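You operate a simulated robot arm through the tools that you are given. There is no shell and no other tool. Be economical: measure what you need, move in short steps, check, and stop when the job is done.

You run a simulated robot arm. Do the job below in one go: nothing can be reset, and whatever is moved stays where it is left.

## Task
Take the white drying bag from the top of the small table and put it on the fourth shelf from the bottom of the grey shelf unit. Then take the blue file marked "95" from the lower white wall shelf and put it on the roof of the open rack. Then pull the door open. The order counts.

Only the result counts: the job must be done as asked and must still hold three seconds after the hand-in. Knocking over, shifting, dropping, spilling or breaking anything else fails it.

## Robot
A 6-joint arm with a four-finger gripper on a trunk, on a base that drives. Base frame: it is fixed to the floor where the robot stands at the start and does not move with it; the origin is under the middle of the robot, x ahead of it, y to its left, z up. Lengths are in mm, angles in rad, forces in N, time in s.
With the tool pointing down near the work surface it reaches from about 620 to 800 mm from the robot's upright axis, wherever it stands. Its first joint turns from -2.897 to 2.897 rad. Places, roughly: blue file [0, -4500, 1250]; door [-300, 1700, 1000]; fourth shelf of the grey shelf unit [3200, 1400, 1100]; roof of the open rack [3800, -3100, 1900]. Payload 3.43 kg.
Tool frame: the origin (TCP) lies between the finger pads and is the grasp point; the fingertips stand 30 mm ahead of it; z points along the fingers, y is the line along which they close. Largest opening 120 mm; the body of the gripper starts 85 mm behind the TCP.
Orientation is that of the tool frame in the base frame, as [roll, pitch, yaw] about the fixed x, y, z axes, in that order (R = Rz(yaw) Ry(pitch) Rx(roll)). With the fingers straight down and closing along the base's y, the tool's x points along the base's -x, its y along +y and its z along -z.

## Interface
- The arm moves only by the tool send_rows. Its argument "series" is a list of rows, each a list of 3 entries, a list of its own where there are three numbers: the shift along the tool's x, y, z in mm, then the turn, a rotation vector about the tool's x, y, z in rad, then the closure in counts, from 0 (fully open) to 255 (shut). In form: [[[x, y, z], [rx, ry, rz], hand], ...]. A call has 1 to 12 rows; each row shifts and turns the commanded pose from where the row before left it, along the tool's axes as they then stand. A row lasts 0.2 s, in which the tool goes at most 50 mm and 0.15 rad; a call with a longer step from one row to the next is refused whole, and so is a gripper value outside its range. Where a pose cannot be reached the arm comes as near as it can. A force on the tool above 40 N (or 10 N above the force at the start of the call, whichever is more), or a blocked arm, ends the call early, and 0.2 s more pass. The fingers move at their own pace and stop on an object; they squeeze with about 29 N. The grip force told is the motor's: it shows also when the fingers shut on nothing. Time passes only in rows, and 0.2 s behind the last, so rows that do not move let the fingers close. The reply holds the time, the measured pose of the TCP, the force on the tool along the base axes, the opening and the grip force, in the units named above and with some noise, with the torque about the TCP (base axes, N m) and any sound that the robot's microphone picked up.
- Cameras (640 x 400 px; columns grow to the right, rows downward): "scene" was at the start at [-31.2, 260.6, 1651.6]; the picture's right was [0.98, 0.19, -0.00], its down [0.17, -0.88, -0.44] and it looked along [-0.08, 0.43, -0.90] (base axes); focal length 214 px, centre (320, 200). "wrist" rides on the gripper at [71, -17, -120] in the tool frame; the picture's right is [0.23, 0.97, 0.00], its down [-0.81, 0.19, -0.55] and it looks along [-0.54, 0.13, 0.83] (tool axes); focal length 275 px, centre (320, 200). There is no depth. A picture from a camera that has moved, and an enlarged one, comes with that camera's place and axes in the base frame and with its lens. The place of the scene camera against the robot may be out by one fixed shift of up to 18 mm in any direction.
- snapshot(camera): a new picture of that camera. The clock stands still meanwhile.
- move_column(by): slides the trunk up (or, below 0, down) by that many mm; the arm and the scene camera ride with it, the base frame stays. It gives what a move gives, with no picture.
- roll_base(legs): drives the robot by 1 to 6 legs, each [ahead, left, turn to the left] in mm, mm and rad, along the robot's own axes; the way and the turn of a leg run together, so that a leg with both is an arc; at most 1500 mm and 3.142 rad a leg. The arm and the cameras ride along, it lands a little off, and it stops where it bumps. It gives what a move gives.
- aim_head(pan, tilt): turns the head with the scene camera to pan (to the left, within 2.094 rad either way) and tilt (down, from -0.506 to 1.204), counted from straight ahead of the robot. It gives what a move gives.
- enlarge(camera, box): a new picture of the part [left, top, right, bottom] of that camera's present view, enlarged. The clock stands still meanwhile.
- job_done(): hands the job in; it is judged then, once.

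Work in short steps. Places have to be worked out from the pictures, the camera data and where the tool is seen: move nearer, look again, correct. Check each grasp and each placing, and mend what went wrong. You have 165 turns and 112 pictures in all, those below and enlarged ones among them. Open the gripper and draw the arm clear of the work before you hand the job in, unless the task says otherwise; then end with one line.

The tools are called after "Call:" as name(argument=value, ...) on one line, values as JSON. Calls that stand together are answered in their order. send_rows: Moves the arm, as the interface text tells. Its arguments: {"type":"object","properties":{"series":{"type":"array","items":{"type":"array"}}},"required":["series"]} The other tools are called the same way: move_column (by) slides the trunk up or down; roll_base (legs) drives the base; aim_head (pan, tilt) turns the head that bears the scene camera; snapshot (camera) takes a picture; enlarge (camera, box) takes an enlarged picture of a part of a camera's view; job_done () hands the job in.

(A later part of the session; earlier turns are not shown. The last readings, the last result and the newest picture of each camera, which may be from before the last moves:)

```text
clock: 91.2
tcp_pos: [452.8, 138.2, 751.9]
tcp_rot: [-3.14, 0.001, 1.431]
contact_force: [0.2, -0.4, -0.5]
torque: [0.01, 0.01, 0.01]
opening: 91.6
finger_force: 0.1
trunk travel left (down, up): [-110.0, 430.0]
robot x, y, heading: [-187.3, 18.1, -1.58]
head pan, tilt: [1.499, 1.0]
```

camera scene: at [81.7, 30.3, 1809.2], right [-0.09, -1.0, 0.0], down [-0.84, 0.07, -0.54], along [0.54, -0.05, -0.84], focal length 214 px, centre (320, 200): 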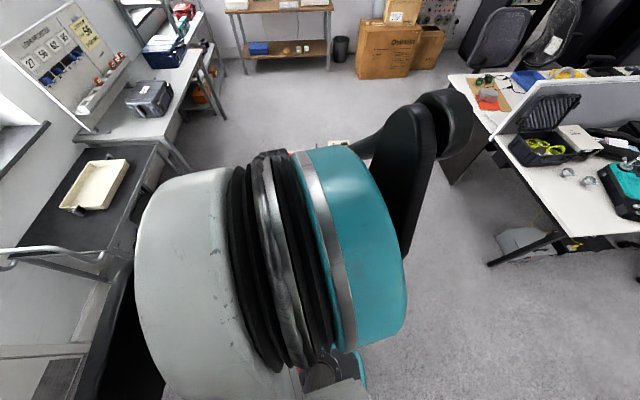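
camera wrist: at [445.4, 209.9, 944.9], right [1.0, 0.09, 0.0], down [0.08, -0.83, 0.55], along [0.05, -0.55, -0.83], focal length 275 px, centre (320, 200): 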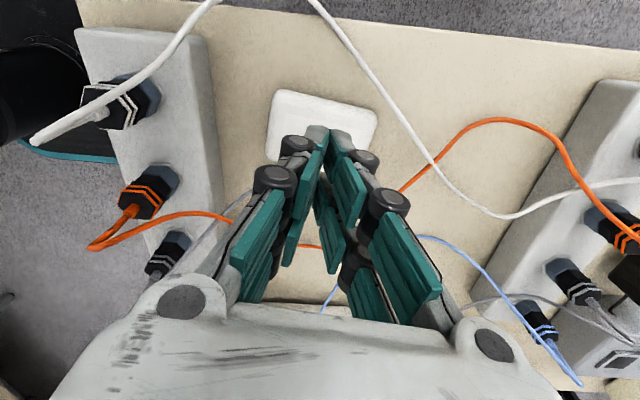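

Tips now at ≈722 with still no contact; grip here.

Call:
send_rows(series=[[[0, 0, 0], [0, 0, 0], 120], [[0, 0, 0], [0, 0, 0], 255], [[0, 0, 0], [0, 0, 0], 255], [[0, 0, 0], [0, 0, 0], 255]])

Call:
send_rows(series=[[[0, 0, -5], [0, 0, 0], 255], [[0, 0, -15], [0, 0, 0], 255]])

Call:
snapshot(camera="wrist")

```text
clock: 91.8
tcp_pos: [450.7, 139.0, 755.0]
tcp_rot: [-3.141, 0.001, 1.43]
contact_force: [-4.8, -1.4, 28.1]
torque: [-0.03, -0.06, -0.09]
opening: 79.4
finger_force: 28.9
trunk travel left (down, up): [-110.0, 430.0]
robot x, y, heading: [-187.1, 18.0, -1.577]
head pan, tilt: [1.499, 1.0]
stopped in row 3: the force on the tool passed its limit at 42 N (the readings are from after the stop); the commanded pose is now the measured one
```

```text
clock: 92.4
tcp_pos: [450.9, 138.2, 773.1]
tcp_rot: [-3.141, 0.0, 1.43]
contact_force: [0.6, -1.0, 0.0]
torque: [0.0, 0.01, -0.05]
opening: 79.1
finger_force: 28.9
trunk travel left (down, up): [-110.0, 430.0]
robot x, y, heading: [-188.7, 15.6, -1.579]
head pan, tilt: [1.499, 1.0]
```

```text
78 pictures are left
camera wrist: at [445.1, 209.8, 893.3], right [1.0, 0.09, 0.0], down [0.08, -0.83, 0.55], along [0.05, -0.55, -0.83], focal length 275 px, centre (320, 200)
```

wrist: 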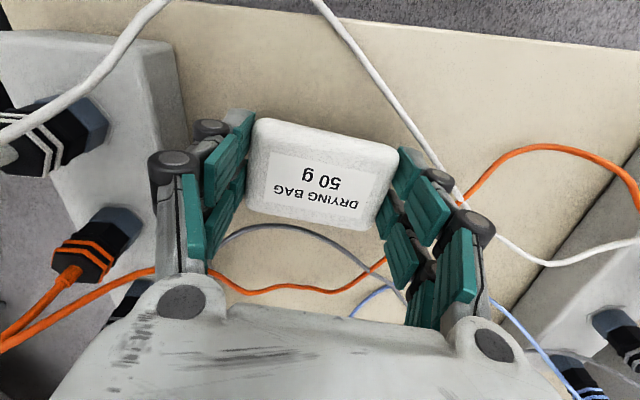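

Held at opening 79 and lifted ~18 mm. Lift with the trunk and check.

Call:
move_column(by=240)

Call:
snapshot(camera="wrist")

```text
clock: 94.9
tcp_pos: [450.6, 138.1, 1012.3]
tcp_rot: [-3.141, 0.0, 1.432]
contact_force: [0.0, 0.5, -0.7]
torque: [0.01, 0.02, 0.01]
opening: 79.4
finger_force: 28.9
trunk travel left (down, up): [-350.0, 190.0]
robot x, y, heading: [-189.6, 21.9, -1.577]
head pan, tilt: [1.499, 1.0]
```

```text
77 pictures are left
camera wrist: at [444.9, 209.9, 1133.4], right [1.0, 0.09, 0.0], down [0.08, -0.83, 0.55], along [0.05, -0.55, -0.83], focal length 275 px, centre (320, 200)
```

wrist: 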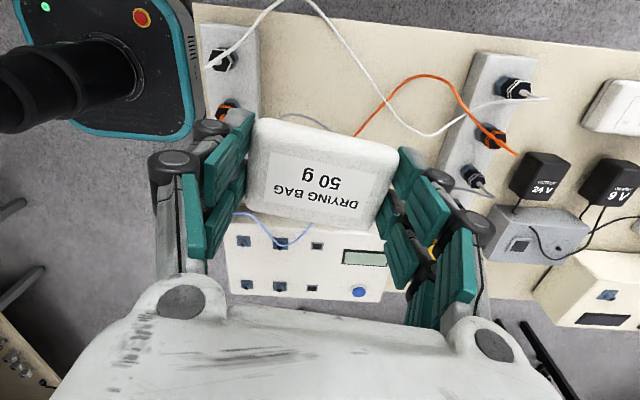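

The bag is held cleanly. Drive back around: down to y≈−730, along +x, then up toward the shelf unit and turn so the arm points at it.

Call:
roll_base(legs=[[750, 0, 0], [0, 1250, 0], [0, 1250, 0], [-800, 400, 0], [0, 0, 1.571]])

Call:
aim_head(pan=1.3, tilt=0.4)

Call:
snapshot(camera="scene")

```text
clock: 119.0
tcp_pos: [2607.4, 716.8, 1012.1]
tcp_rot: [-3.139, 0.0, 3.0]
contact_force: [-0.2, -0.1, 0.2]
torque: [0.04, 0.01, -0.01]
opening: 79.7
finger_force: 28.7
trunk travel left (down, up): [-350.0, 190.0]
robot x, y, heading: [2723.7, 74.4, -0.008]
head pan, tilt: [1.499, 1.0]
```

```text
clock: 120.0
tcp_pos: [2607.0, 718.9, 1012.6]
tcp_rot: [-3.14, 0.0, 2.999]
contact_force: [0.6, 0.1, -1.1]
torque: [0.0, 0.01, -0.02]
opening: 79.2
finger_force: 28.8
trunk travel left (down, up): [-350.0, 190.0]
robot x, y, heading: [2725.4, 78.2, -0.007]
head pan, tilt: [1.3, 0.4]
```

```text
76 pictures are left
camera scene: at [2733.2, 365.9, 1809.4], right [0.96, -0.28, 0.0], down [-0.11, -0.38, -0.92], along [0.25, 0.88, -0.39], focal length 214 px, centre (320, 200)
```

scene: 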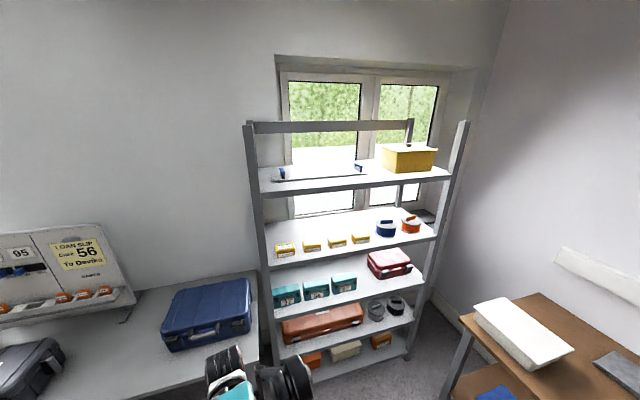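

Call:
enlarge(camera="scene", box=[240, 170, 470, 310])

```text
2.78 times, centred on (355, 240) of scene
camera zoom: at [2733.2, 365.9, 1809.4], right [0.96, -0.28, 0.0], down [-0.11, -0.38, -0.92], along [0.25, 0.88, -0.39], focal length 597 px, centre (223, 89)
```

zoom: 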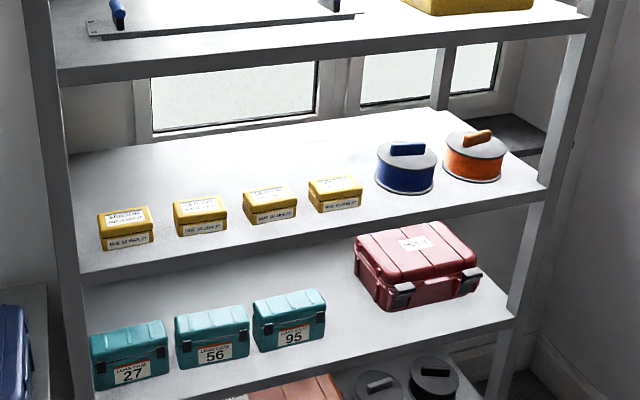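

Shelf 4 top is ≈1145, front edge y≈1177, back ≈1560; yellow boxes line the front (to y≈1290), shelf 5 underside ≈1478. I'll place the bag behind the boxes at about (3005,1385), with the tool tilted ~1 rad. First turn the tool so it closes along x with the camera on the far side.

Call:
send_rows(series=[[[0, 0, 0], [0, 0, 0.143], 255], [[0, 0, 0], [0, 0, 0.143], 255], [[0, 0, 0], [0, 0, 0.143], 255], [[0, 0, 0], [0, 0, 0.143], 255], [[0, 0, 0], [0, 0, 0.143], 255], [[0, 0, 0], [0, 0, 0.143], 255], [[0, 0, 0], [0, 0, 0.143], 255], [[0, 0, 0], [0, 0, 0.143], 255], [[0, 0, 0], [0, 0, 0.143], 255], [[0, 0, 0], [0, 0, 0.143], 255]])

Call:
send_rows(series=[[[0, 0, 0], [0, 0.143, 0], 255], [[0, 0, 0], [0, 0.143, 0], 255], [[0, 0, 0], [0, 0.143, 0], 255], [[0, 0, 0], [0, 0.143, 0], 255], [[0, 0, 0], [0, 0.143, 0], 255], [[0, 0, 0], [0, 0.143, 0], 255], [[0, 0, 0], [0, 0.143, 0], 255]])

Call:
snapshot(camera="wrist")

```text
clock: 122.2
tcp_pos: [2617.0, 718.8, 1012.6]
tcp_rot: [-3.138, 0.002, 1.913]
contact_force: [-0.4, -0.9, -0.6]
torque: [0.01, 0.03, 0.01]
opening: 79.0
finger_force: 29.0
out of reach, approached as far as the arm can: row 8, 9, 10
trunk travel left (down, up): [-350.0, 190.0]
robot x, y, heading: [2723.3, 79.0, -0.01]
head pan, tilt: [1.3, 0.4]
```

```text
clock: 123.8
tcp_pos: [2602.7, 809.1, 1070.4]
tcp_rot: [-3.133, -0.999, 1.908]
contact_force: [0.4, 0.8, -0.4]
torque: [0.0, 0.0, 0.0]
opening: 79.2
finger_force: 29.1
out of reach, approached as far as the arm can: row 4, 5, 6, 7
trunk travel left (down, up): [-350.0, 190.0]
robot x, y, heading: [2727.4, 77.0, -0.011]
head pan, tilt: [1.3, 0.4]
```

```text
74 pictures are left
camera wrist: at [2608.5, 742.5, 1196.2], right [0.88, 0.44, 0.19], down [0.48, -0.79, -0.38], along [-0.02, 0.43, -0.9], focal length 275 px, centre (320, 200)
```

wrist: 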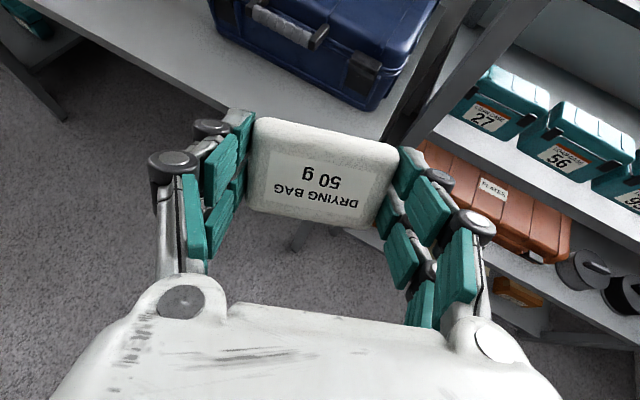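

Wrist limit stops at yaw 1.91, but turning the base −0.337 rad makes the tool point straight at the shelf. Do that, raise the trunk, and approach partway.

Call:
roll_base(legs=[[0, 0, -0.337], [71, 240, 0]])

Call:
move_column(by=188)

Call:
aim_head(pan=1.8, tilt=0.6)

Call:
snapshot(camera="scene")

Call:
snapshot(camera="wrist")

```text
clock: 126.7
tcp_pos: [3005.2, 1009.8, 1071.1]
tcp_rot: [-3.133, -0.998, 1.565]
contact_force: [1.1, 0.9, -0.8]
torque: [0.01, -0.01, 0.02]
opening: 79.3
finger_force: 28.9
trunk travel left (down, up): [-350.0, 190.0]
robot x, y, heading: [2872.1, 279.7, -0.353]
head pan, tilt: [1.3, 0.4]
```

```text
clock: 128.7
tcp_pos: [3004.4, 1009.7, 1257.9]
tcp_rot: [-3.132, -0.997, 1.567]
contact_force: [0.1, -0.2, -0.3]
torque: [0.02, -0.02, -0.02]
opening: 79.2
finger_force: 29.0
trunk travel left (down, up): [-538.0, 2.0]
robot x, y, heading: [2876.0, 278.2, -0.35]
head pan, tilt: [1.3, 0.4]
```

```text
clock: 129.7
tcp_pos: [3004.1, 1009.8, 1258.4]
tcp_rot: [-3.132, -0.998, 1.564]
contact_force: [0.9, -0.1, 0.0]
torque: [-0.02, 0.02, 0.0]
opening: 79.1
finger_force: 28.8
trunk travel left (down, up): [-538.0, 2.0]
robot x, y, heading: [2872.7, 283.5, -0.346]
head pan, tilt: [1.799, 0.6]
```

```text
73 pictures are left
camera scene: at [2936.7, 562.5, 1979.3], right [0.99, -0.12, 0.0], down [-0.07, -0.56, -0.83], along [0.1, 0.82, -0.56], focal length 214 px, centre (320, 200)
```

scene: 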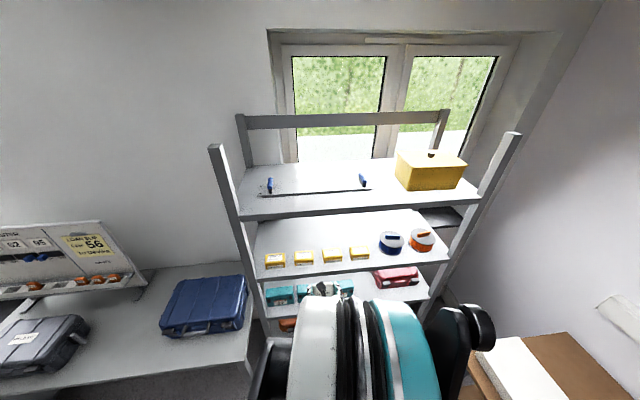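

```text
72 pictures are left
camera wrist: at [2988.2, 946.2, 1384.2], right [0.97, 0.13, 0.19], down [0.19, -0.9, -0.38], along [0.12, 0.41, -0.9], focal length 275 px, centre (320, 200)
```

wrist: 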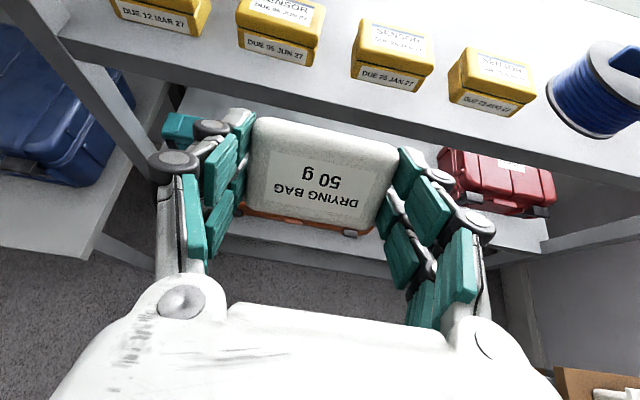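

Wrist camera confirms boxes near y≈1223, gap between boxes 2 and 3 at x≈3015. Advance +y about 190 mm and check clearance.

Call:
roll_base(legs=[[-57, 182, 0]])

Call:
snapshot(camera="wrist")

Call:
snapshot(camera="scene")

```text
clock: 131.2
tcp_pos: [3012.2, 1202.2, 1258.0]
tcp_rot: [-3.133, -0.996, 1.567]
contact_force: [0.2, 0.9, 0.3]
torque: [-0.01, 0.01, 0.01]
opening: 79.2
finger_force: 28.6
trunk travel left (down, up): [-538.0, 2.0]
robot x, y, heading: [2885.6, 470.9, -0.349]
head pan, tilt: [1.799, 0.6]
```

```text
71 pictures are left
camera wrist: at [2996.4, 1138.1, 1383.4], right [0.97, 0.13, 0.19], down [0.19, -0.9, -0.38], along [0.12, 0.41, -0.91], focal length 275 px, centre (320, 200)
```

wrist: 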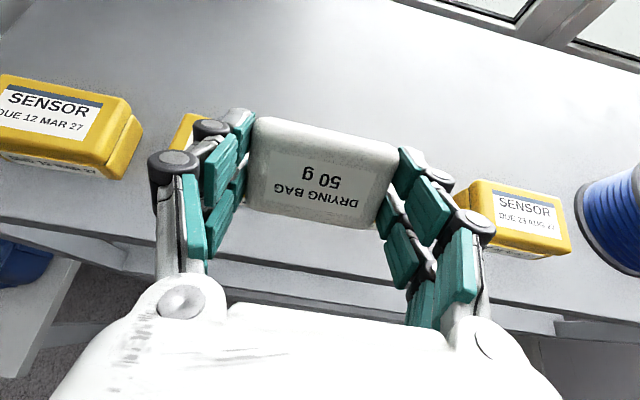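

```text
70 pictures are left
camera scene: at [2945.3, 755.0, 1978.9], right [0.99, -0.12, 0.0], down [-0.07, -0.56, -0.82], along [0.1, 0.82, -0.57], focal length 214 px, centre (320, 200)
```

scene: 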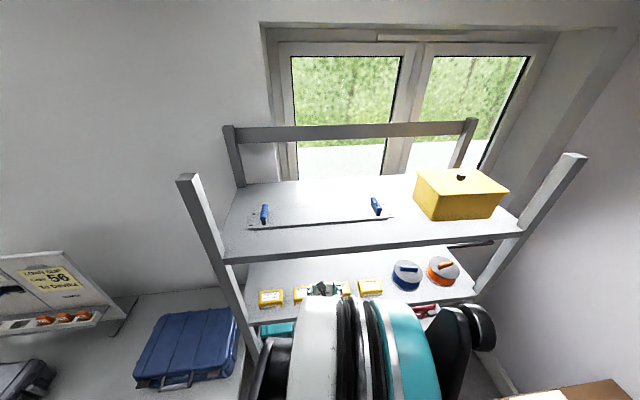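

Clearances look fine; TCP y≈1335 suffices (box backs at ≈1276). Advance 133 mm more.

Call:
roll_base(legs=[[-43, 126, 0]])

Call:
snapshot(camera="wrist")

Call:
snapshot(camera="scene")

```text
clock: 132.5
tcp_pos: [3015.1, 1337.8, 1256.7]
tcp_rot: [-3.132, -0.995, 1.567]
contact_force: [-0.1, 0.2, -0.3]
torque: [-0.01, 0.01, 0.0]
opening: 79.1
finger_force: 29.1
trunk travel left (down, up): [-538.0, 2.0]
robot x, y, heading: [2887.7, 604.6, -0.349]
head pan, tilt: [1.799, 0.6]
```

```text
69 pictures are left
camera wrist: at [2999.4, 1273.4, 1382.9], right [0.97, 0.13, 0.19], down [0.19, -0.9, -0.38], along [0.12, 0.41, -0.91], focal length 275 px, centre (320, 200)
```

wrist: 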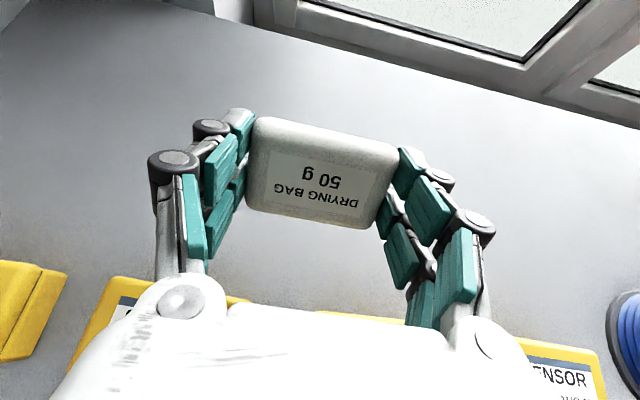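

```text
68 pictures are left
camera scene: at [2948.4, 890.5, 1978.7], right [0.99, -0.12, 0.0], down [-0.07, -0.56, -0.82], along [0.1, 0.82, -0.57], focal length 214 px, centre (320, 200)
```

scene: 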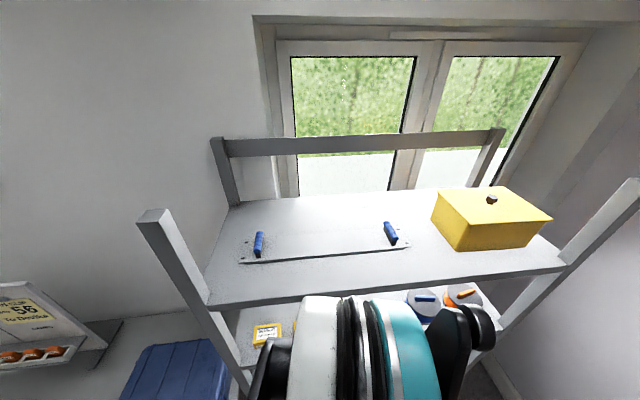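

No contact. Lower the trunk 55 mm and check.

Call:
move_column(by=-55)

Call:
move_column(by=-7)

Call:
snapshot(camera="wrist")

```text
clock: 133.5
tcp_pos: [3014.2, 1334.5, 1203.1]
tcp_rot: [-3.133, -0.999, 1.568]
contact_force: [-0.1, -0.8, -2.0]
torque: [0.01, 0.02, -0.01]
opening: 79.3
finger_force: 28.6
trunk travel left (down, up): [-483.0, 57.0]
robot x, y, heading: [2885.5, 602.3, -0.354]
head pan, tilt: [1.799, 0.6]
```

```text
clock: 134.0
tcp_pos: [3015.0, 1335.8, 1196.6]
tcp_rot: [-3.134, -1.0, 1.566]
contact_force: [-0.3, -0.7, -0.4]
torque: [-0.03, -0.01, 0.01]
opening: 79.4
finger_force: 29.3
trunk travel left (down, up): [-476.0, 64.0]
robot x, y, heading: [2885.7, 605.8, -0.35]
head pan, tilt: [1.799, 0.6]
```

```text
67 pictures are left
camera wrist: at [2999.3, 1270.7, 1322.3], right [0.97, 0.13, 0.19], down [0.19, -0.9, -0.38], along [0.12, 0.41, -0.9], focal length 275 px, centre (320, 200)
```

wrist: 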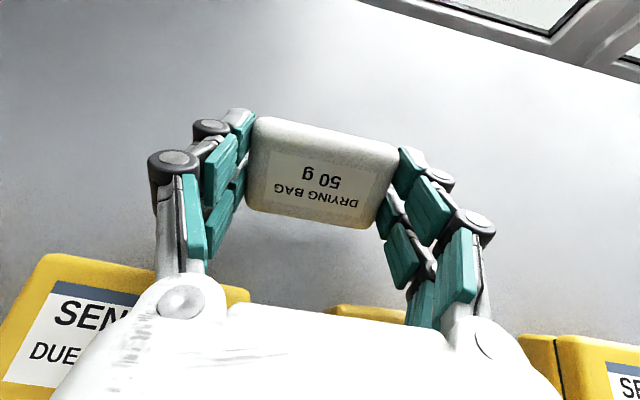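

Continue in small trunk steps feeling for contact.

Call:
move_column(by=-6)

Call:
move_column(by=-4)

Call:
move_column(by=-4)

```text
clock: 134.6
tcp_pos: [3015.1, 1334.4, 1190.6]
tcp_rot: [-3.132, -0.997, 1.569]
contact_force: [1.5, 0.1, -0.4]
torque: [-0.02, -0.02, 0.0]
opening: 79.1
finger_force: 29.0
trunk travel left (down, up): [-470.0, 70.0]
robot x, y, heading: [2888.2, 606.8, -0.35]
head pan, tilt: [1.799, 0.6]
```

```text
clock: 135.1
tcp_pos: [3015.8, 1334.3, 1186.9]
tcp_rot: [-3.132, -0.999, 1.567]
contact_force: [0.1, 0.6, 0.6]
torque: [-0.03, 0.02, 0.01]
opening: 79.4
finger_force: 28.9
trunk travel left (down, up): [-466.0, 74.0]
robot x, y, heading: [2885.0, 603.8, -0.354]
head pan, tilt: [1.799, 0.6]
```

```text
clock: 135.6
tcp_pos: [3014.6, 1335.5, 1182.5]
tcp_rot: [-3.133, -0.998, 1.567]
contact_force: [0.1, 0.5, -1.5]
torque: [-0.03, 0.02, 0.03]
opening: 79.4
finger_force: 28.9
trunk travel left (down, up): [-462.0, 78.0]
robot x, y, heading: [2890.6, 602.2, -0.349]
head pan, tilt: [1.799, 0.6]
```

Call:
move_column(by=-4)

Call:
enlarge(camera="wrist", box=[0, 80, 640, 400])

```text
clock: 136.2
tcp_pos: [3014.5, 1335.0, 1178.9]
tcp_rot: [-3.135, -0.999, 1.569]
contact_force: [1.2, 4.2, 15.6]
torque: [0.24, -0.51, 0.09]
opening: 79.1
finger_force: 29.0
trunk travel left (down, up): [-458.0, 82.0]
robot x, y, heading: [2887.7, 603.9, -0.348]
head pan, tilt: [1.799, 0.6]
```

```text
1.00 times, centred on (320, 240) of wrist (not enlarged: the box is as wide or as high as the picture)
camera zoom: at [2999.2, 1270.4, 1305.3], right [0.97, 0.13, 0.19], down [0.19, -0.9, -0.38], along [0.12, 0.41, -0.9], focal length 275 px, centre (320, 160)
```

zoom: 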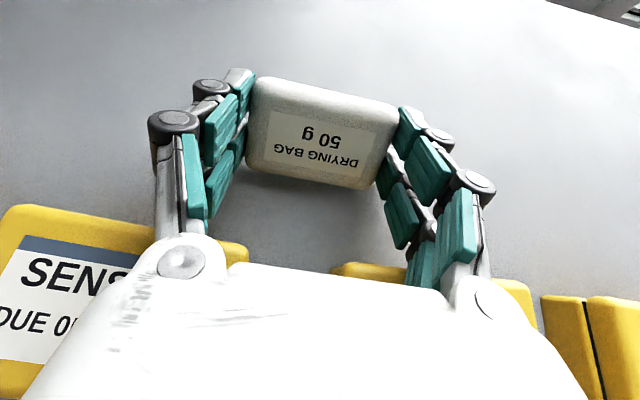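

Contact torque fits the bag's lower edge on the shelf (15 N). Ease up 1.5 mm and open gently.

Call:
move_column(by=2)

Call:
send_rows(series=[[[0, 0, 0], [0, 0, 0], 78], [[0, 0, 0], [0, 0, 0], 74], [[0, 0, 0], [0, 0, 0], 68], [[0, 0, 0], [0, 0, 0], 60], [[0, 0, 0], [0, 0, 0], 50], [[0, 0, 0], [0, 0, 0], 40]])

Call:
snapshot(camera="wrist")

```text
clock: 136.7
tcp_pos: [3015.3, 1335.0, 1181.0]
tcp_rot: [-3.133, -0.995, 1.565]
contact_force: [0.6, -0.1, 0.6]
torque: [-0.04, -0.03, -0.03]
opening: 79.3
finger_force: 28.8
trunk travel left (down, up): [-460.0, 80.0]
robot x, y, heading: [2887.3, 607.5, -0.348]
head pan, tilt: [1.799, 0.6]
```

```text
clock: 138.1
tcp_pos: [3015.9, 1334.7, 1180.0]
tcp_rot: [-3.132, -0.996, 1.567]
contact_force: [-0.1, -0.6, 1.1]
torque: [-0.02, 0.0, 0.0]
opening: 100.9
finger_force: 0.2
trunk travel left (down, up): [-460.0, 80.0]
robot x, y, heading: [2887.8, 606.8, -0.347]
head pan, tilt: [1.799, 0.6]
```

```text
65 pictures are left
camera wrist: at [2999.3, 1270.9, 1306.2], right [0.97, 0.13, 0.19], down [0.19, -0.9, -0.38], along [0.12, 0.41, -0.9], focal length 275 px, centre (320, 200)
```

wrist: 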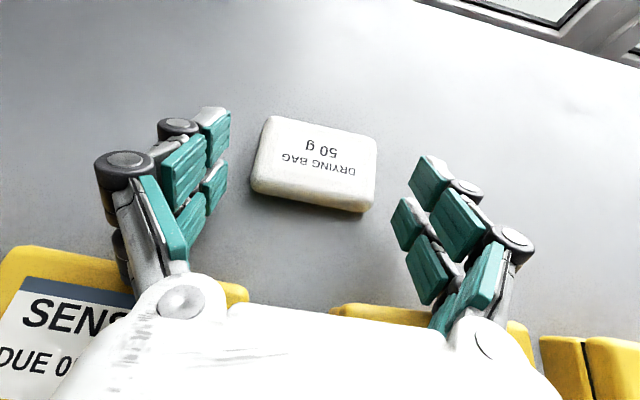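

The bag lies flat on shelf 4. Raise the trunk and back out.

Call:
move_column(by=77)

Call:
roll_base(legs=[[113, -310, 0]])

Call:
aim_head(pan=1.7, tilt=0.4)

Call:
snapshot(camera="scene")

```text
clock: 139.2
tcp_pos: [3015.5, 1334.9, 1257.2]
tcp_rot: [-3.132, -0.997, 1.569]
contact_force: [-0.1, -0.9, 0.7]
torque: [0.0, -0.01, 0.01]
opening: 101.1
finger_force: 0.1
trunk travel left (down, up): [-537.0, 3.0]
robot x, y, heading: [2889.3, 604.4, -0.348]
head pan, tilt: [1.799, 0.6]
```

```text
clock: 141.4
tcp_pos: [3016.2, 1004.9, 1258.3]
tcp_rot: [-3.133, -0.998, 1.566]
contact_force: [0.9, -0.5, 0.3]
torque: [0.01, 0.01, 0.01]
opening: 101.2
finger_force: 0.0
trunk travel left (down, up): [-537.0, 3.0]
robot x, y, heading: [2885.8, 276.6, -0.348]
head pan, tilt: [1.799, 0.6]
```

```text
clock: 142.1
tcp_pos: [3017.0, 1007.0, 1257.6]
tcp_rot: [-3.132, -0.996, 1.564]
contact_force: [1.2, 0.3, 0.1]
torque: [-0.03, 0.03, -0.01]
opening: 101.1
finger_force: 0.0
trunk travel left (down, up): [-537.0, 3.0]
robot x, y, heading: [2890.0, 276.1, -0.35]
head pan, tilt: [1.7, 0.4]
```

```text
64 pictures are left
camera scene: at [2958.6, 561.5, 1996.3], right [0.98, -0.22, 0.0], down [-0.09, -0.38, -0.92], along [0.2, 0.9, -0.39], focal length 214 px, centre (320, 200)
```

scene: 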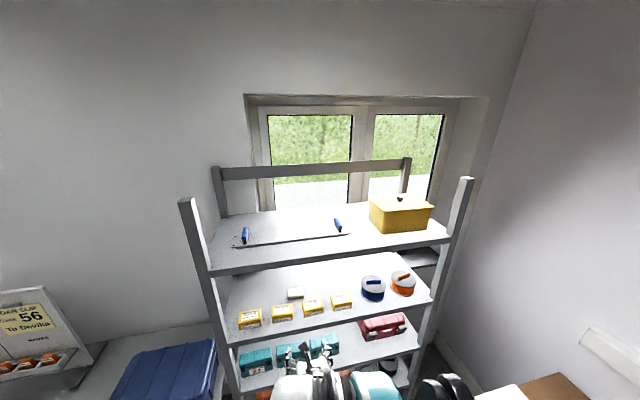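

Bag placed (seen behind boxes 2–3). Now drive to the file: back along the aisle to x≈0, then turn left so the arm will point at the −y wall.

Call:
roll_base(legs=[[0, 0, 0.35], [-485, -1000, 0], [-1200, 0, 0], [-1250, 0, 0], [0, 0, 3.0]])

Call:
aim_head(pan=1.6, tilt=0.35)

Call:
snapshot(camera="scene")

```text
clock: 167.4
tcp_pos: [-38.8, -1497.8, 1256.8]
tcp_rot: [-3.131, -0.996, -1.404]
contact_force: [-0.1, -0.2, 0.2]
torque: [0.03, -0.01, 0.0]
opening: 101.1
finger_force: 0.0
trunk travel left (down, up): [-537.0, 3.0]
robot x, y, heading: [-39.4, -757.6, 2.963]
head pan, tilt: [1.7, 0.4]
```

```text
clock: 168.0
tcp_pos: [-39.0, -1497.6, 1257.5]
tcp_rot: [-3.133, -0.995, -1.403]
contact_force: [-0.2, 0.0, -0.3]
torque: [0.02, 0.03, -0.01]
opening: 101.4
finger_force: 0.1
trunk travel left (down, up): [-537.0, 3.0]
robot x, y, heading: [-34.4, -754.4, 2.965]
head pan, tilt: [1.6, 0.351]
```

```text
63 pictures are left
camera scene: at [-67.1, -1049.4, 2001.0], right [-0.99, 0.15, 0.0], down [0.05, 0.34, -0.94], along [-0.14, -0.93, -0.34], focal length 214 px, centre (320, 200)
```

scene: 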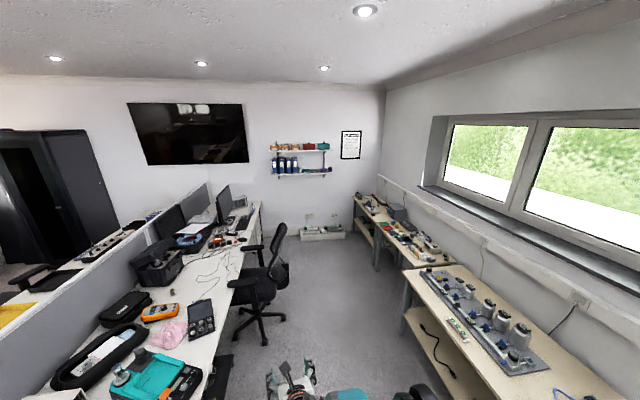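

The corridor between chair (x≥40) and bench (x≤−1150) is clear at x≈−500. Straighten heading to 2.80 and drive to about (−500,−2900).

Call:
roll_base(legs=[[0, 0, -0.163], [188, 858, 0], [-469, 1319, 0]])

Call:
aim_head(pan=1.9, tilt=0.4)

Call:
snapshot(camera="scene")

```text
clock: 179.9
tcp_pos: [-595.9, -3630.5, 1256.8]
tcp_rot: [-3.132, -0.997, -1.557]
contact_force: [0.2, -0.1, -0.9]
torque: [-0.03, -0.04, 0.0]
opening: 101.1
finger_force: 0.1
trunk travel left (down, up): [-537.0, 3.0]
robot x, y, heading: [-477.4, -2898.4, 2.807]
head pan, tilt: [1.6, 0.351]
```

```text
clock: 180.7
tcp_pos: [-596.8, -3631.3, 1258.1]
tcp_rot: [-3.134, -0.997, -1.555]
contact_force: [-0.5, -0.1, 0.8]
torque: [-0.02, 0.01, -0.01]
opening: 101.3
finger_force: 0.1
trunk travel left (down, up): [-537.0, 3.0]
robot x, y, heading: [-479.3, -2900.8, 2.812]
head pan, tilt: [1.901, 0.4]
```

```text
62 pictures are left
camera scene: at [-527.9, -3187.4, 1996.5], right [-1.0, 0.0, 0.0], down [0.0, 0.39, -0.92], along [0.0, -0.92, -0.39], focal length 214 px, centre (320, 200)
```

scene: 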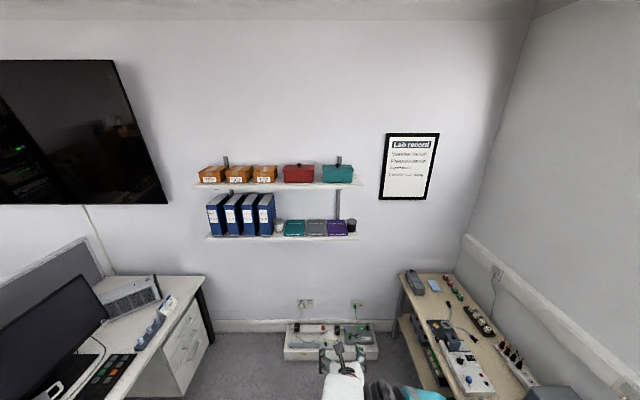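

Call:
enlarge(camera="scene", box=[190, 150, 370, 250])

```text
3.56 times, centred on (280, 200) of scene
camera zoom: at [-527.9, -3187.4, 1996.5], right [-1.0, 0.0, 0.0], down [0.0, 0.39, -0.92], along [0.0, -0.92, -0.39], focal length 763 px, centre (462, 200)
```

zoom: 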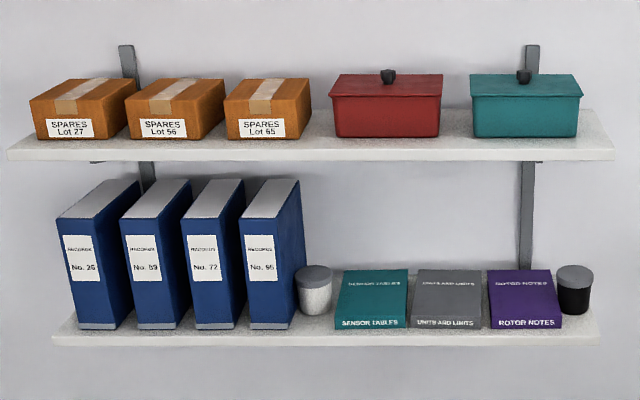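

Files read 26, 89, 72, 95; the rightmost (95) stands near x≈−130, next to a white cup. Move closer in front of it to measure the gaps.

Call:
roll_base(legs=[[-179, 520, 0], [-440, -151, 0]])

Call:
snapshot(camera="wrist")

Call:
enlarge(camera="scene", box=[220, 150, 420, 300])

```text
clock: 186.3
tcp_pos: [-129.0, -4181.5, 1257.5]
tcp_rot: [-3.135, -0.994, -1.553]
contact_force: [0.4, -0.7, 0.6]
torque: [-0.03, 0.04, -0.06]
opening: 101.1
finger_force: 0.0
trunk travel left (down, up): [-537.0, 3.0]
robot x, y, heading: [-13.1, -3448.4, 2.808]
head pan, tilt: [1.901, 0.4]
```

```text
60 pictures are left
camera wrist: at [-112.6, -4120.7, 1383.2], right [-0.97, -0.15, 0.19], down [-0.21, 0.9, -0.38], along [-0.11, -0.41, -0.9], focal length 275 px, centre (320, 200)
```

wrist: 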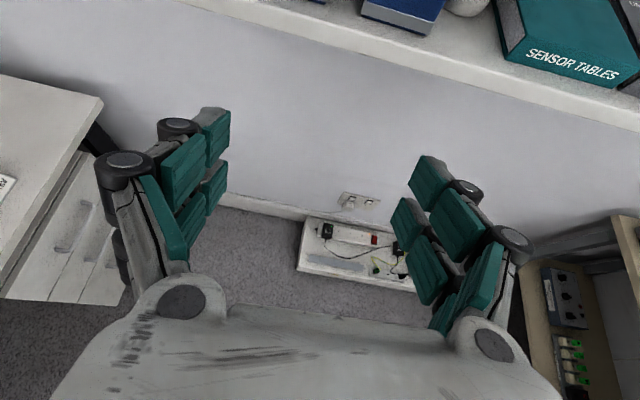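

```text
2.67 times, centred on (320, 225) of scene
camera zoom: at [-59.4, -3738.9, 1996.5], right [-1.0, 0.0, 0.0], down [0.0, 0.39, -0.92], along [0.0, -0.92, -0.39], focal length 572 px, centre (320, 133)
```

zoom: 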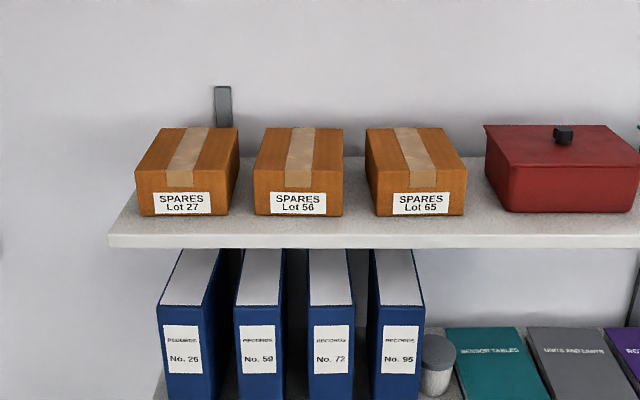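

Triangulated: file 95 spine centre ≈ (−177, −4393), ~70 wide, z 1226–1449; gap to file 72 ≈33 mm, cup beside it tops at ≈1345. I'll grip horizontally at z≈1395. First rotate the tool to horizontal here.

Call:
send_rows(series=[[[0, 0, 0], [0, 0.143, 0], 0], [[0, 0, 0], [0, 0.143, 0], 0], [[0, 0, 0], [0, 0.143, 0], 0], [[0, 0, 0], [0, 0.143, 0], 0]])

Call:
send_rows(series=[[[45, 0, 0], [0, 0, 0], 0], [[45, 0, 0], [0, 0, 0], 0], [[45, 0, 0], [0, 0, 0], 0]])

Call:
snapshot(camera="wrist")

```text
clock: 187.3
tcp_pos: [-143.4, -4262.5, 1292.7]
tcp_rot: [-2.311, -1.564, -2.381]
contact_force: [-0.5, 0.0, 0.2]
torque: [-0.06, 0.01, 0.03]
opening: 120.0
finger_force: 0.1
out of reach, approached as far as the arm can: row 1, 2, 3, 4
trunk travel left (down, up): [-537.0, 3.0]
robot x, y, heading: [-14.4, -3450.8, 2.807]
head pan, tilt: [1.901, 0.4]
```

```text
clock: 188.1
tcp_pos: [-144.0, -4257.8, 1430.3]
tcp_rot: [-1.697, -1.567, -2.99]
contact_force: [0.0, 0.1, 0.1]
torque: [0.03, -0.02, -0.03]
opening: 120.0
finger_force: 0.1
trunk travel left (down, up): [-537.0, 3.0]
robot x, y, heading: [-15.4, -3447.6, 2.812]
head pan, tilt: [1.901, 0.4]
```

```text
58 pictures are left
camera wrist: at [-129.5, -4138.9, 1502.1], right [-0.97, -0.02, 0.23], down [-0.2, 0.55, -0.81], along [-0.11, -0.84, -0.54], focal length 275 px, centre (320, 200)
```

wrist: 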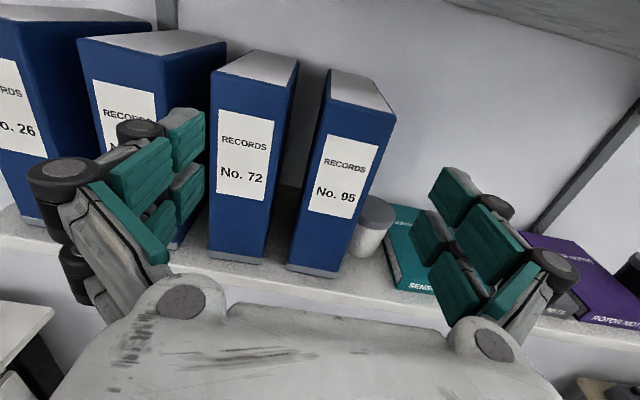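

Wrist view refines it: spine edges x≈−143.5 and −213, front y≈−4393, z 1224–1445. Centre the gripper on x=−178, z≈1392 with ~88 mm opening, and advance partway with the base.

Call:
send_rows(series=[[[-38, 0, 0], [0, 0, 0], 68], [[0, 34, 0], [0, 0, 0], 68], [[0, 0, 0], [0, 0, 0], 68]])

Call:
roll_base(legs=[[-26, 76, 0]])

Call:
snapshot(camera="wrist")

```text
clock: 188.9
tcp_pos: [-175.1, -4261.7, 1390.6]
tcp_rot: [-2.139, -1.568, -2.548]
contact_force: [-0.3, 0.5, 0.6]
torque: [0.01, 0.0, -0.05]
opening: 87.9
finger_force: 0.0
trunk travel left (down, up): [-537.0, 3.0]
robot x, y, heading: [-16.3, -3445.5, 2.812]
head pan, tilt: [1.901, 0.4]
```

```text
clock: 189.9
tcp_pos: [-177.1, -4342.8, 1390.1]
tcp_rot: [-2.138, -1.564, -2.553]
contact_force: [0.0, -1.2, -0.8]
torque: [-0.03, 0.01, 0.05]
opening: 88.1
finger_force: 0.2
trunk travel left (down, up): [-537.0, 3.0]
robot x, y, heading: [-13.7, -3528.3, 2.81]
head pan, tilt: [1.901, 0.4]
```

```text
57 pictures are left
camera wrist: at [-163.7, -4223.7, 1461.8], right [-0.97, -0.02, 0.23], down [-0.2, 0.55, -0.81], along [-0.11, -0.83, -0.54], focal length 275 px, centre (320, 200)
```

wrist: 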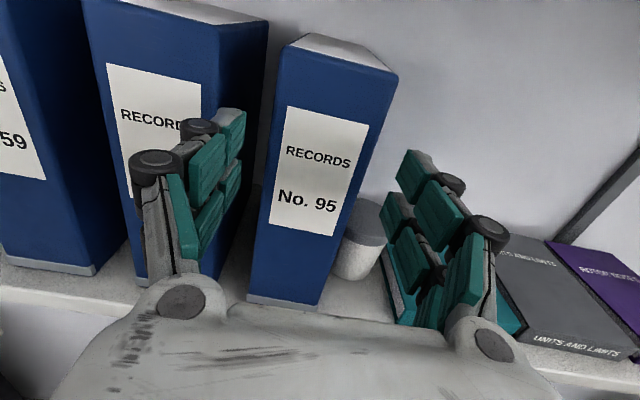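

Before inserting I want the exact gap to file 72, since the knuckles stick out ~30 mm. Enlarge.

Call:
enlarge(camera="wrist", box=[80, 0, 420, 212])

```text
1.88 times, centred on (250, 106) of wrist
camera zoom: at [-163.7, -4223.7, 1461.8], right [-0.97, -0.02, 0.23], down [-0.2, 0.55, -0.81], along [-0.11, -0.83, -0.54], focal length 518 px, centre (452, 377)
```

zoom: 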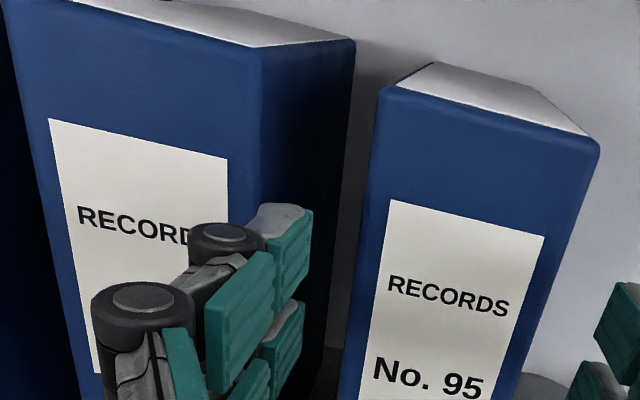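

Gap is 34 mm. Narrow the opening to ~80 and bias 3 mm toward −x so even the knuckles clear, then advance in stages while watching forces.

Call:
send_rows(series=[[[0, 3, 0], [0, 0, 0], 85], [[0, 0, 0], [0, 0, 0], 85]])

Call:
roll_base(legs=[[-13, 38, 0]])

Call:
snapshot(camera="wrist")

```text
clock: 190.5
tcp_pos: [-180.8, -4340.7, 1390.7]
tcp_rot: [-1.898, -1.566, -2.789]
contact_force: [0.1, 0.0, 1.0]
torque: [0.04, -0.01, 0.0]
opening: 79.9
finger_force: 0.0
trunk travel left (down, up): [-537.0, 3.0]
robot x, y, heading: [-14.1, -3528.4, 2.813]
head pan, tilt: [1.901, 0.4]
```

```text
clock: 191.4
tcp_pos: [-181.1, -4384.7, 1388.4]
tcp_rot: [-2.326, -1.562, -2.362]
contact_force: [0.3, 0.0, -0.2]
torque: [-0.06, -0.01, 0.01]
opening: 79.7
finger_force: 0.0
trunk travel left (down, up): [-537.0, 3.0]
robot x, y, heading: [-18.9, -3567.2, 2.813]
head pan, tilt: [1.901, 0.4]
```

```text
55 pictures are left
camera wrist: at [-166.7, -4266.2, 1460.9], right [-0.97, -0.02, 0.23], down [-0.2, 0.55, -0.81], along [-0.11, -0.83, -0.54], focal length 275 px, centre (320, 200)
```

wrist: 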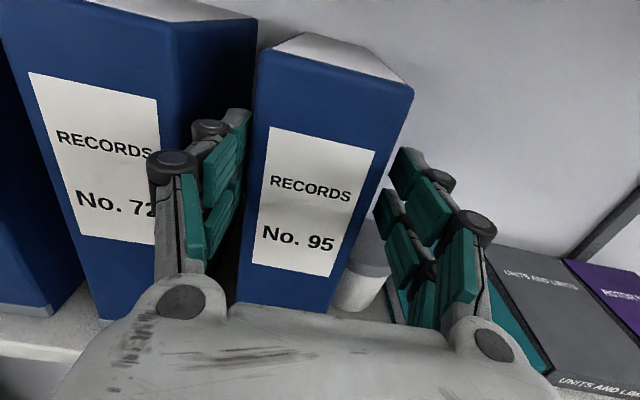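

Fingers enter either side cleanly. Advance ~45 mm more.

Call:
roll_base(legs=[[-8, 23, 0]])

Call:
roll_base(legs=[[-8, 23, 0]])

Call:
snapshot(camera="wrist")

```text
clock: 192.2
tcp_pos: [-179.4, -4409.3, 1388.2]
tcp_rot: [-2.279, -1.566, -2.41]
contact_force: [0.2, -1.4, -1.5]
torque: [-0.08, 0.02, 0.01]
opening: 80.0
finger_force: 0.1
trunk travel left (down, up): [-537.0, 3.0]
robot x, y, heading: [-14.9, -3598.6, 2.809]
head pan, tilt: [1.901, 0.4]
```

```text
clock: 193.0
tcp_pos: [-179.8, -4433.5, 1390.7]
tcp_rot: [-2.247, -1.565, -2.443]
contact_force: [-0.1, -1.3, -0.6]
torque: [-0.04, -0.01, -0.01]
opening: 80.1
finger_force: 0.1
trunk travel left (down, up): [-537.0, 3.0]
robot x, y, heading: [-13.0, -3617.1, 2.813]
head pan, tilt: [1.901, 0.4]
```

```text
54 pictures are left
camera wrist: at [-166.4, -4314.1, 1461.2], right [-0.97, -0.02, 0.23], down [-0.2, 0.55, -0.81], along [-0.11, -0.83, -0.54], focal length 275 px, centre (320, 200)
```

wrist: 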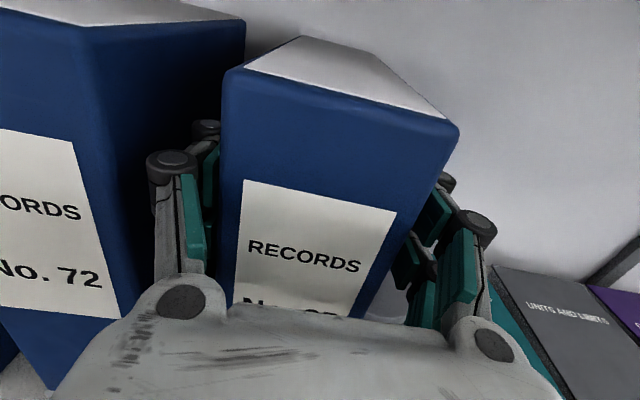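

Another 25 mm deeper for a better hold, then close.

Call:
roll_base(legs=[[-8, 23, 0]])

Call:
send_rows(series=[[[0, 0, 0], [0, 0, 0], 110], [[0, 0, 0], [0, 0, 0], 160], [[0, 0, 0], [0, 0, 0], 255], [[0, 0, 0], [0, 0, 0], 255]])

Call:
snapshot(camera="wrist")

```text
clock: 193.8
tcp_pos: [-181.3, -4457.8, 1389.3]
tcp_rot: [-2.228, -1.565, -2.461]
contact_force: [-0.2, -1.4, 0.0]
torque: [-0.06, 0.03, -0.03]
opening: 80.2
finger_force: 0.0
trunk travel left (down, up): [-537.0, 3.0]
robot x, y, heading: [-15.4, -3643.1, 2.809]
head pan, tilt: [1.901, 0.4]
```

```text
clock: 194.8
tcp_pos: [-180.7, -4452.7, 1391.1]
tcp_rot: [-1.773, -1.567, -2.916]
contact_force: [-1.5, 4.1, 7.2]
torque: [-0.1, 0.71, -0.32]
opening: 67.7
finger_force: 28.4
trunk travel left (down, up): [-537.0, 3.0]
robot x, y, heading: [-12.5, -3646.4, 2.809]
head pan, tilt: [1.901, 0.4]
```

```text
53 pictures are left
camera wrist: at [-166.6, -4334.3, 1463.2], right [-0.97, -0.02, 0.23], down [-0.2, 0.55, -0.81], along [-0.11, -0.84, -0.54], focal length 275 px, centre (320, 200)
```

wrist: 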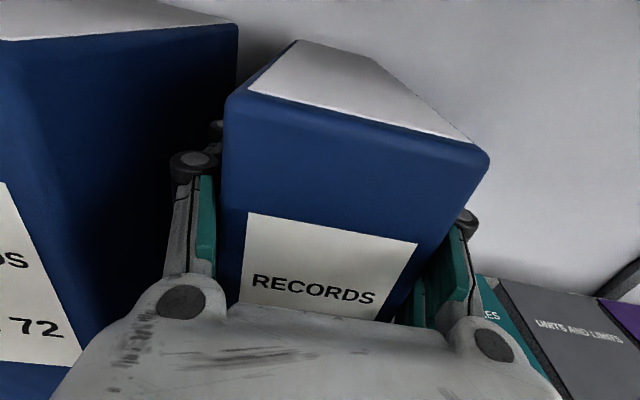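

Gripped (67.7 mm). Lift 20 mm with the arm and read the weight.

Call:
send_rows(series=[[[5, 0, 0], [0, 0, 0], 255], [[10, 0, 0], [0, 0, 0], 255], [[10, 0, 0], [0, 0, 0], 255], [[0, 0, 0], [0, 0, 0], 255]])

Call:
snapshot(camera="wrist")

```text
clock: 195.8
tcp_pos: [-180.2, -4455.1, 1415.4]
tcp_rot: [-2.029, -1.564, -2.663]
contact_force: [-0.2, -0.3, -6.0]
torque: [0.21, -0.02, -0.01]
opening: 67.9
finger_force: 29.0
trunk travel left (down, up): [-537.0, 3.0]
robot x, y, heading: [-16.3, -3644.9, 2.816]
head pan, tilt: [1.901, 0.4]
```

```text
52 pictures are left
camera wrist: at [-166.5, -4336.4, 1487.1], right [-0.97, -0.02, 0.23], down [-0.2, 0.55, -0.81], along [-0.11, -0.83, -0.54], focal length 275 px, centre (320, 200)
```

wrist: 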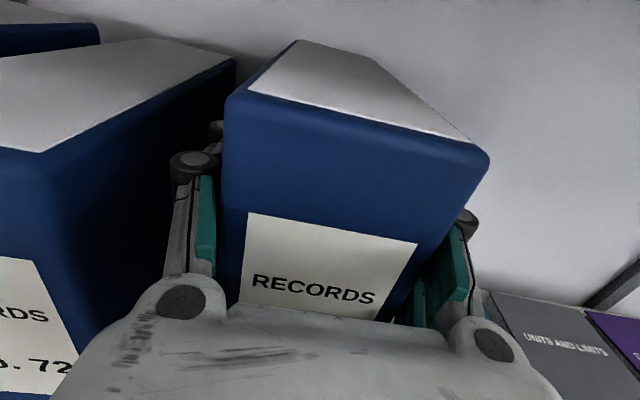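

Weight ≈6 N, stable. Back straight out 200 mm, then diagonally away from chair and shelf.

Call:
roll_base(legs=[[65, -189, 0], [207, -94, 0], [310, 106, 0]])

Call:
aim_head(pan=1.7, tilt=0.4)

Call:
snapshot(camera="scene")

```text
clock: 200.5
tcp_pos: [-677.1, -4101.5, 1414.9]
tcp_rot: [-1.953, -1.565, -2.738]
contact_force: [-0.9, -0.2, -5.7]
torque: [0.2, -0.01, 0.03]
opening: 67.6
finger_force: 29.3
trunk travel left (down, up): [-537.0, 3.0]
robot x, y, heading: [-514.9, -3286.7, 2.816]
head pan, tilt: [1.901, 0.4]
```

```text
clock: 201.2
tcp_pos: [-675.3, -4101.9, 1415.7]
tcp_rot: [-2.051, -1.566, -2.637]
contact_force: [1.2, -0.4, -5.6]
torque: [0.21, 0.01, -0.02]
opening: 67.9
finger_force: 29.2
trunk travel left (down, up): [-537.0, 3.0]
robot x, y, heading: [-512.0, -3289.2, 2.816]
head pan, tilt: [1.7, 0.4]
```

```text
51 pictures are left
camera scene: at [-574.5, -3577.3, 1996.3], right [-0.98, 0.2, 0.0], down [0.08, 0.38, -0.92], along [-0.18, -0.9, -0.39], focal length 214 px, centre (320, 200)
```

scene: 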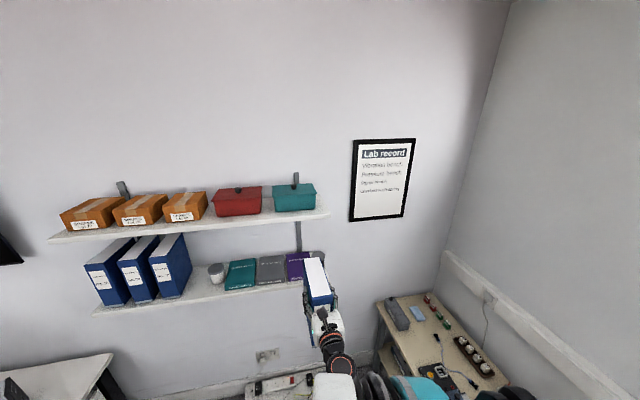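

File is out safely. Test how high the arm can reach with a level tool, here in the open.

Call:
send_rows(series=[[[45, 0, 0], [0, 0, 0], 255], [[45, 0, 0], [0, 0, 0], 255], [[45, 0, 0], [0, 0, 0], 255], [[45, 0, 0], [0, 0, 0], 255], [[45, 0, 0], [0, 0, 0], 255], [[45, 0, 0], [0, 0, 0], 255]])

```text
clock: 202.5
tcp_pos: [-711.2, -4156.3, 1589.2]
tcp_rot: [-1.877, -1.566, -2.837]
contact_force: [1.0, 1.1, -5.6]
torque: [0.27, 0.04, 0.0]
opening: 67.8
finger_force: 28.5
trunk travel left (down, up): [-537.0, 3.0]
robot x, y, heading: [-514.9, -3289.8, 2.814]
head pan, tilt: [1.7, 0.4]
stopped in row 6: the arm was blocked; the commanded pose is now the measured one
```

Raising needs more outward reach. Try going up and outward.

Call:
send_rows(series=[[[30, 0, 30], [0, 0, 0], 255], [[30, 0, 30], [0, 0, 0], 255], [[30, 0, 30], [0, 0, 0], 255]])

Call:
send_rows(series=[[[40, 0, 0], [0, 0, 0], 255], [[40, 0, 0], [0, 0, 0], 255], [[40, 0, 0], [0, 0, 0], 255]])

```text
clock: 203.5
tcp_pos: [-738.3, -4236.1, 1686.9]
tcp_rot: [-2.151, -1.565, -2.589]
contact_force: [-0.5, -0.8, -6.0]
torque: [0.2, 0.02, 0.03]
opening: 67.6
finger_force: 29.5
trunk travel left (down, up): [-537.0, 3.0]
robot x, y, heading: [-510.6, -3287.8, 2.81]
head pan, tilt: [1.7, 0.4]
stopped in row 3: the arm was blocked; the commanded pose is now the measured one
```

```text
clock: 204.5
tcp_pos: [-747.1, -4257.4, 1788.3]
tcp_rot: [-2.151, -1.565, -2.593]
contact_force: [-0.8, -0.2, -5.1]
torque: [0.17, 0.02, -0.01]
opening: 67.8
finger_force: 28.7
trunk travel left (down, up): [-537.0, 3.0]
robot x, y, heading: [-511.8, -3291.5, 2.812]
head pan, tilt: [1.7, 0.4]
stopped in row 3: the arm was blocked; the commanded pose is now the measured one
```

It climbs while extending. Back the base away from the wall for room, then continue upward.

Call:
roll_base(legs=[[120, -350, 0]])

Call:
send_rows(series=[[[40, 0, 0], [0, 0, 0], 255], [[40, 0, 0], [0, 0, 0], 255], [[40, 0, 0], [0, 0, 0], 255], [[40, 0, 0], [0, 0, 0], 255]])

Call:
send_rows(series=[[[40, 0, 0], [0, 0, 0], 255], [[40, 0, 0], [0, 0, 0], 255], [[40, 0, 0], [0, 0, 0], 255], [[40, 0, 0], [0, 0, 0], 255]])

```text
clock: 206.8
tcp_pos: [-747.6, -3884.3, 1789.1]
tcp_rot: [-1.928, -1.564, -2.815]
contact_force: [-0.2, 0.4, -4.7]
torque: [0.19, -0.02, -0.03]
opening: 68.1
finger_force: 28.9
trunk travel left (down, up): [-537.0, 3.0]
robot x, y, heading: [-511.8, -2920.3, 2.812]
head pan, tilt: [1.7, 0.4]
```

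```text
clock: 207.8
tcp_pos: [-745.1, -3883.3, 1950.5]
tcp_rot: [-1.747, -1.568, -2.993]
contact_force: [0.8, 1.3, -5.0]
torque: [0.22, 0.01, 0.0]
opening: 68.0
finger_force: 29.3
trunk travel left (down, up): [-537.0, 3.0]
robot x, y, heading: [-510.4, -2913.8, 2.812]
head pan, tilt: [1.7, 0.4]
```

```text
clock: 208.8
tcp_pos: [-739.0, -3850.7, 2049.7]
tcp_rot: [-2.092, -1.566, -2.647]
contact_force: [1.0, -0.8, -6.2]
torque: [0.18, -0.01, 0.0]
opening: 67.5
finger_force: 28.7
out of reach, approached as far as the arm can: row 2, 3, 4
trunk travel left (down, up): [-537.0, 3.0]
robot x, y, heading: [-513.0, -2920.7, 2.812]
head pan, tilt: [1.7, 0.4]
```

Call:
send_rows(series=[[[10, 0, -45], [0, 0, 0], 255], [[35, 0, -30], [0, 0, 0], 255], [[40, 0, -20], [0, 0, 0], 255]])

```text
clock: 209.4
tcp_pos: [-752.3, -3839.5, 2040.2]
tcp_rot: [-2.133, -1.565, -2.605]
contact_force: [2.2, 3.3, -6.5]
torque: [0.31, -0.01, -0.2]
opening: 67.7
finger_force: 28.6
trunk travel left (down, up): [-537.0, 3.0]
robot x, y, heading: [-509.9, -2917.5, 2.811]
head pan, tilt: [1.7, 0.4]
stopped in row 2: the arm was blocked; the commanded pose is now the measured one
```

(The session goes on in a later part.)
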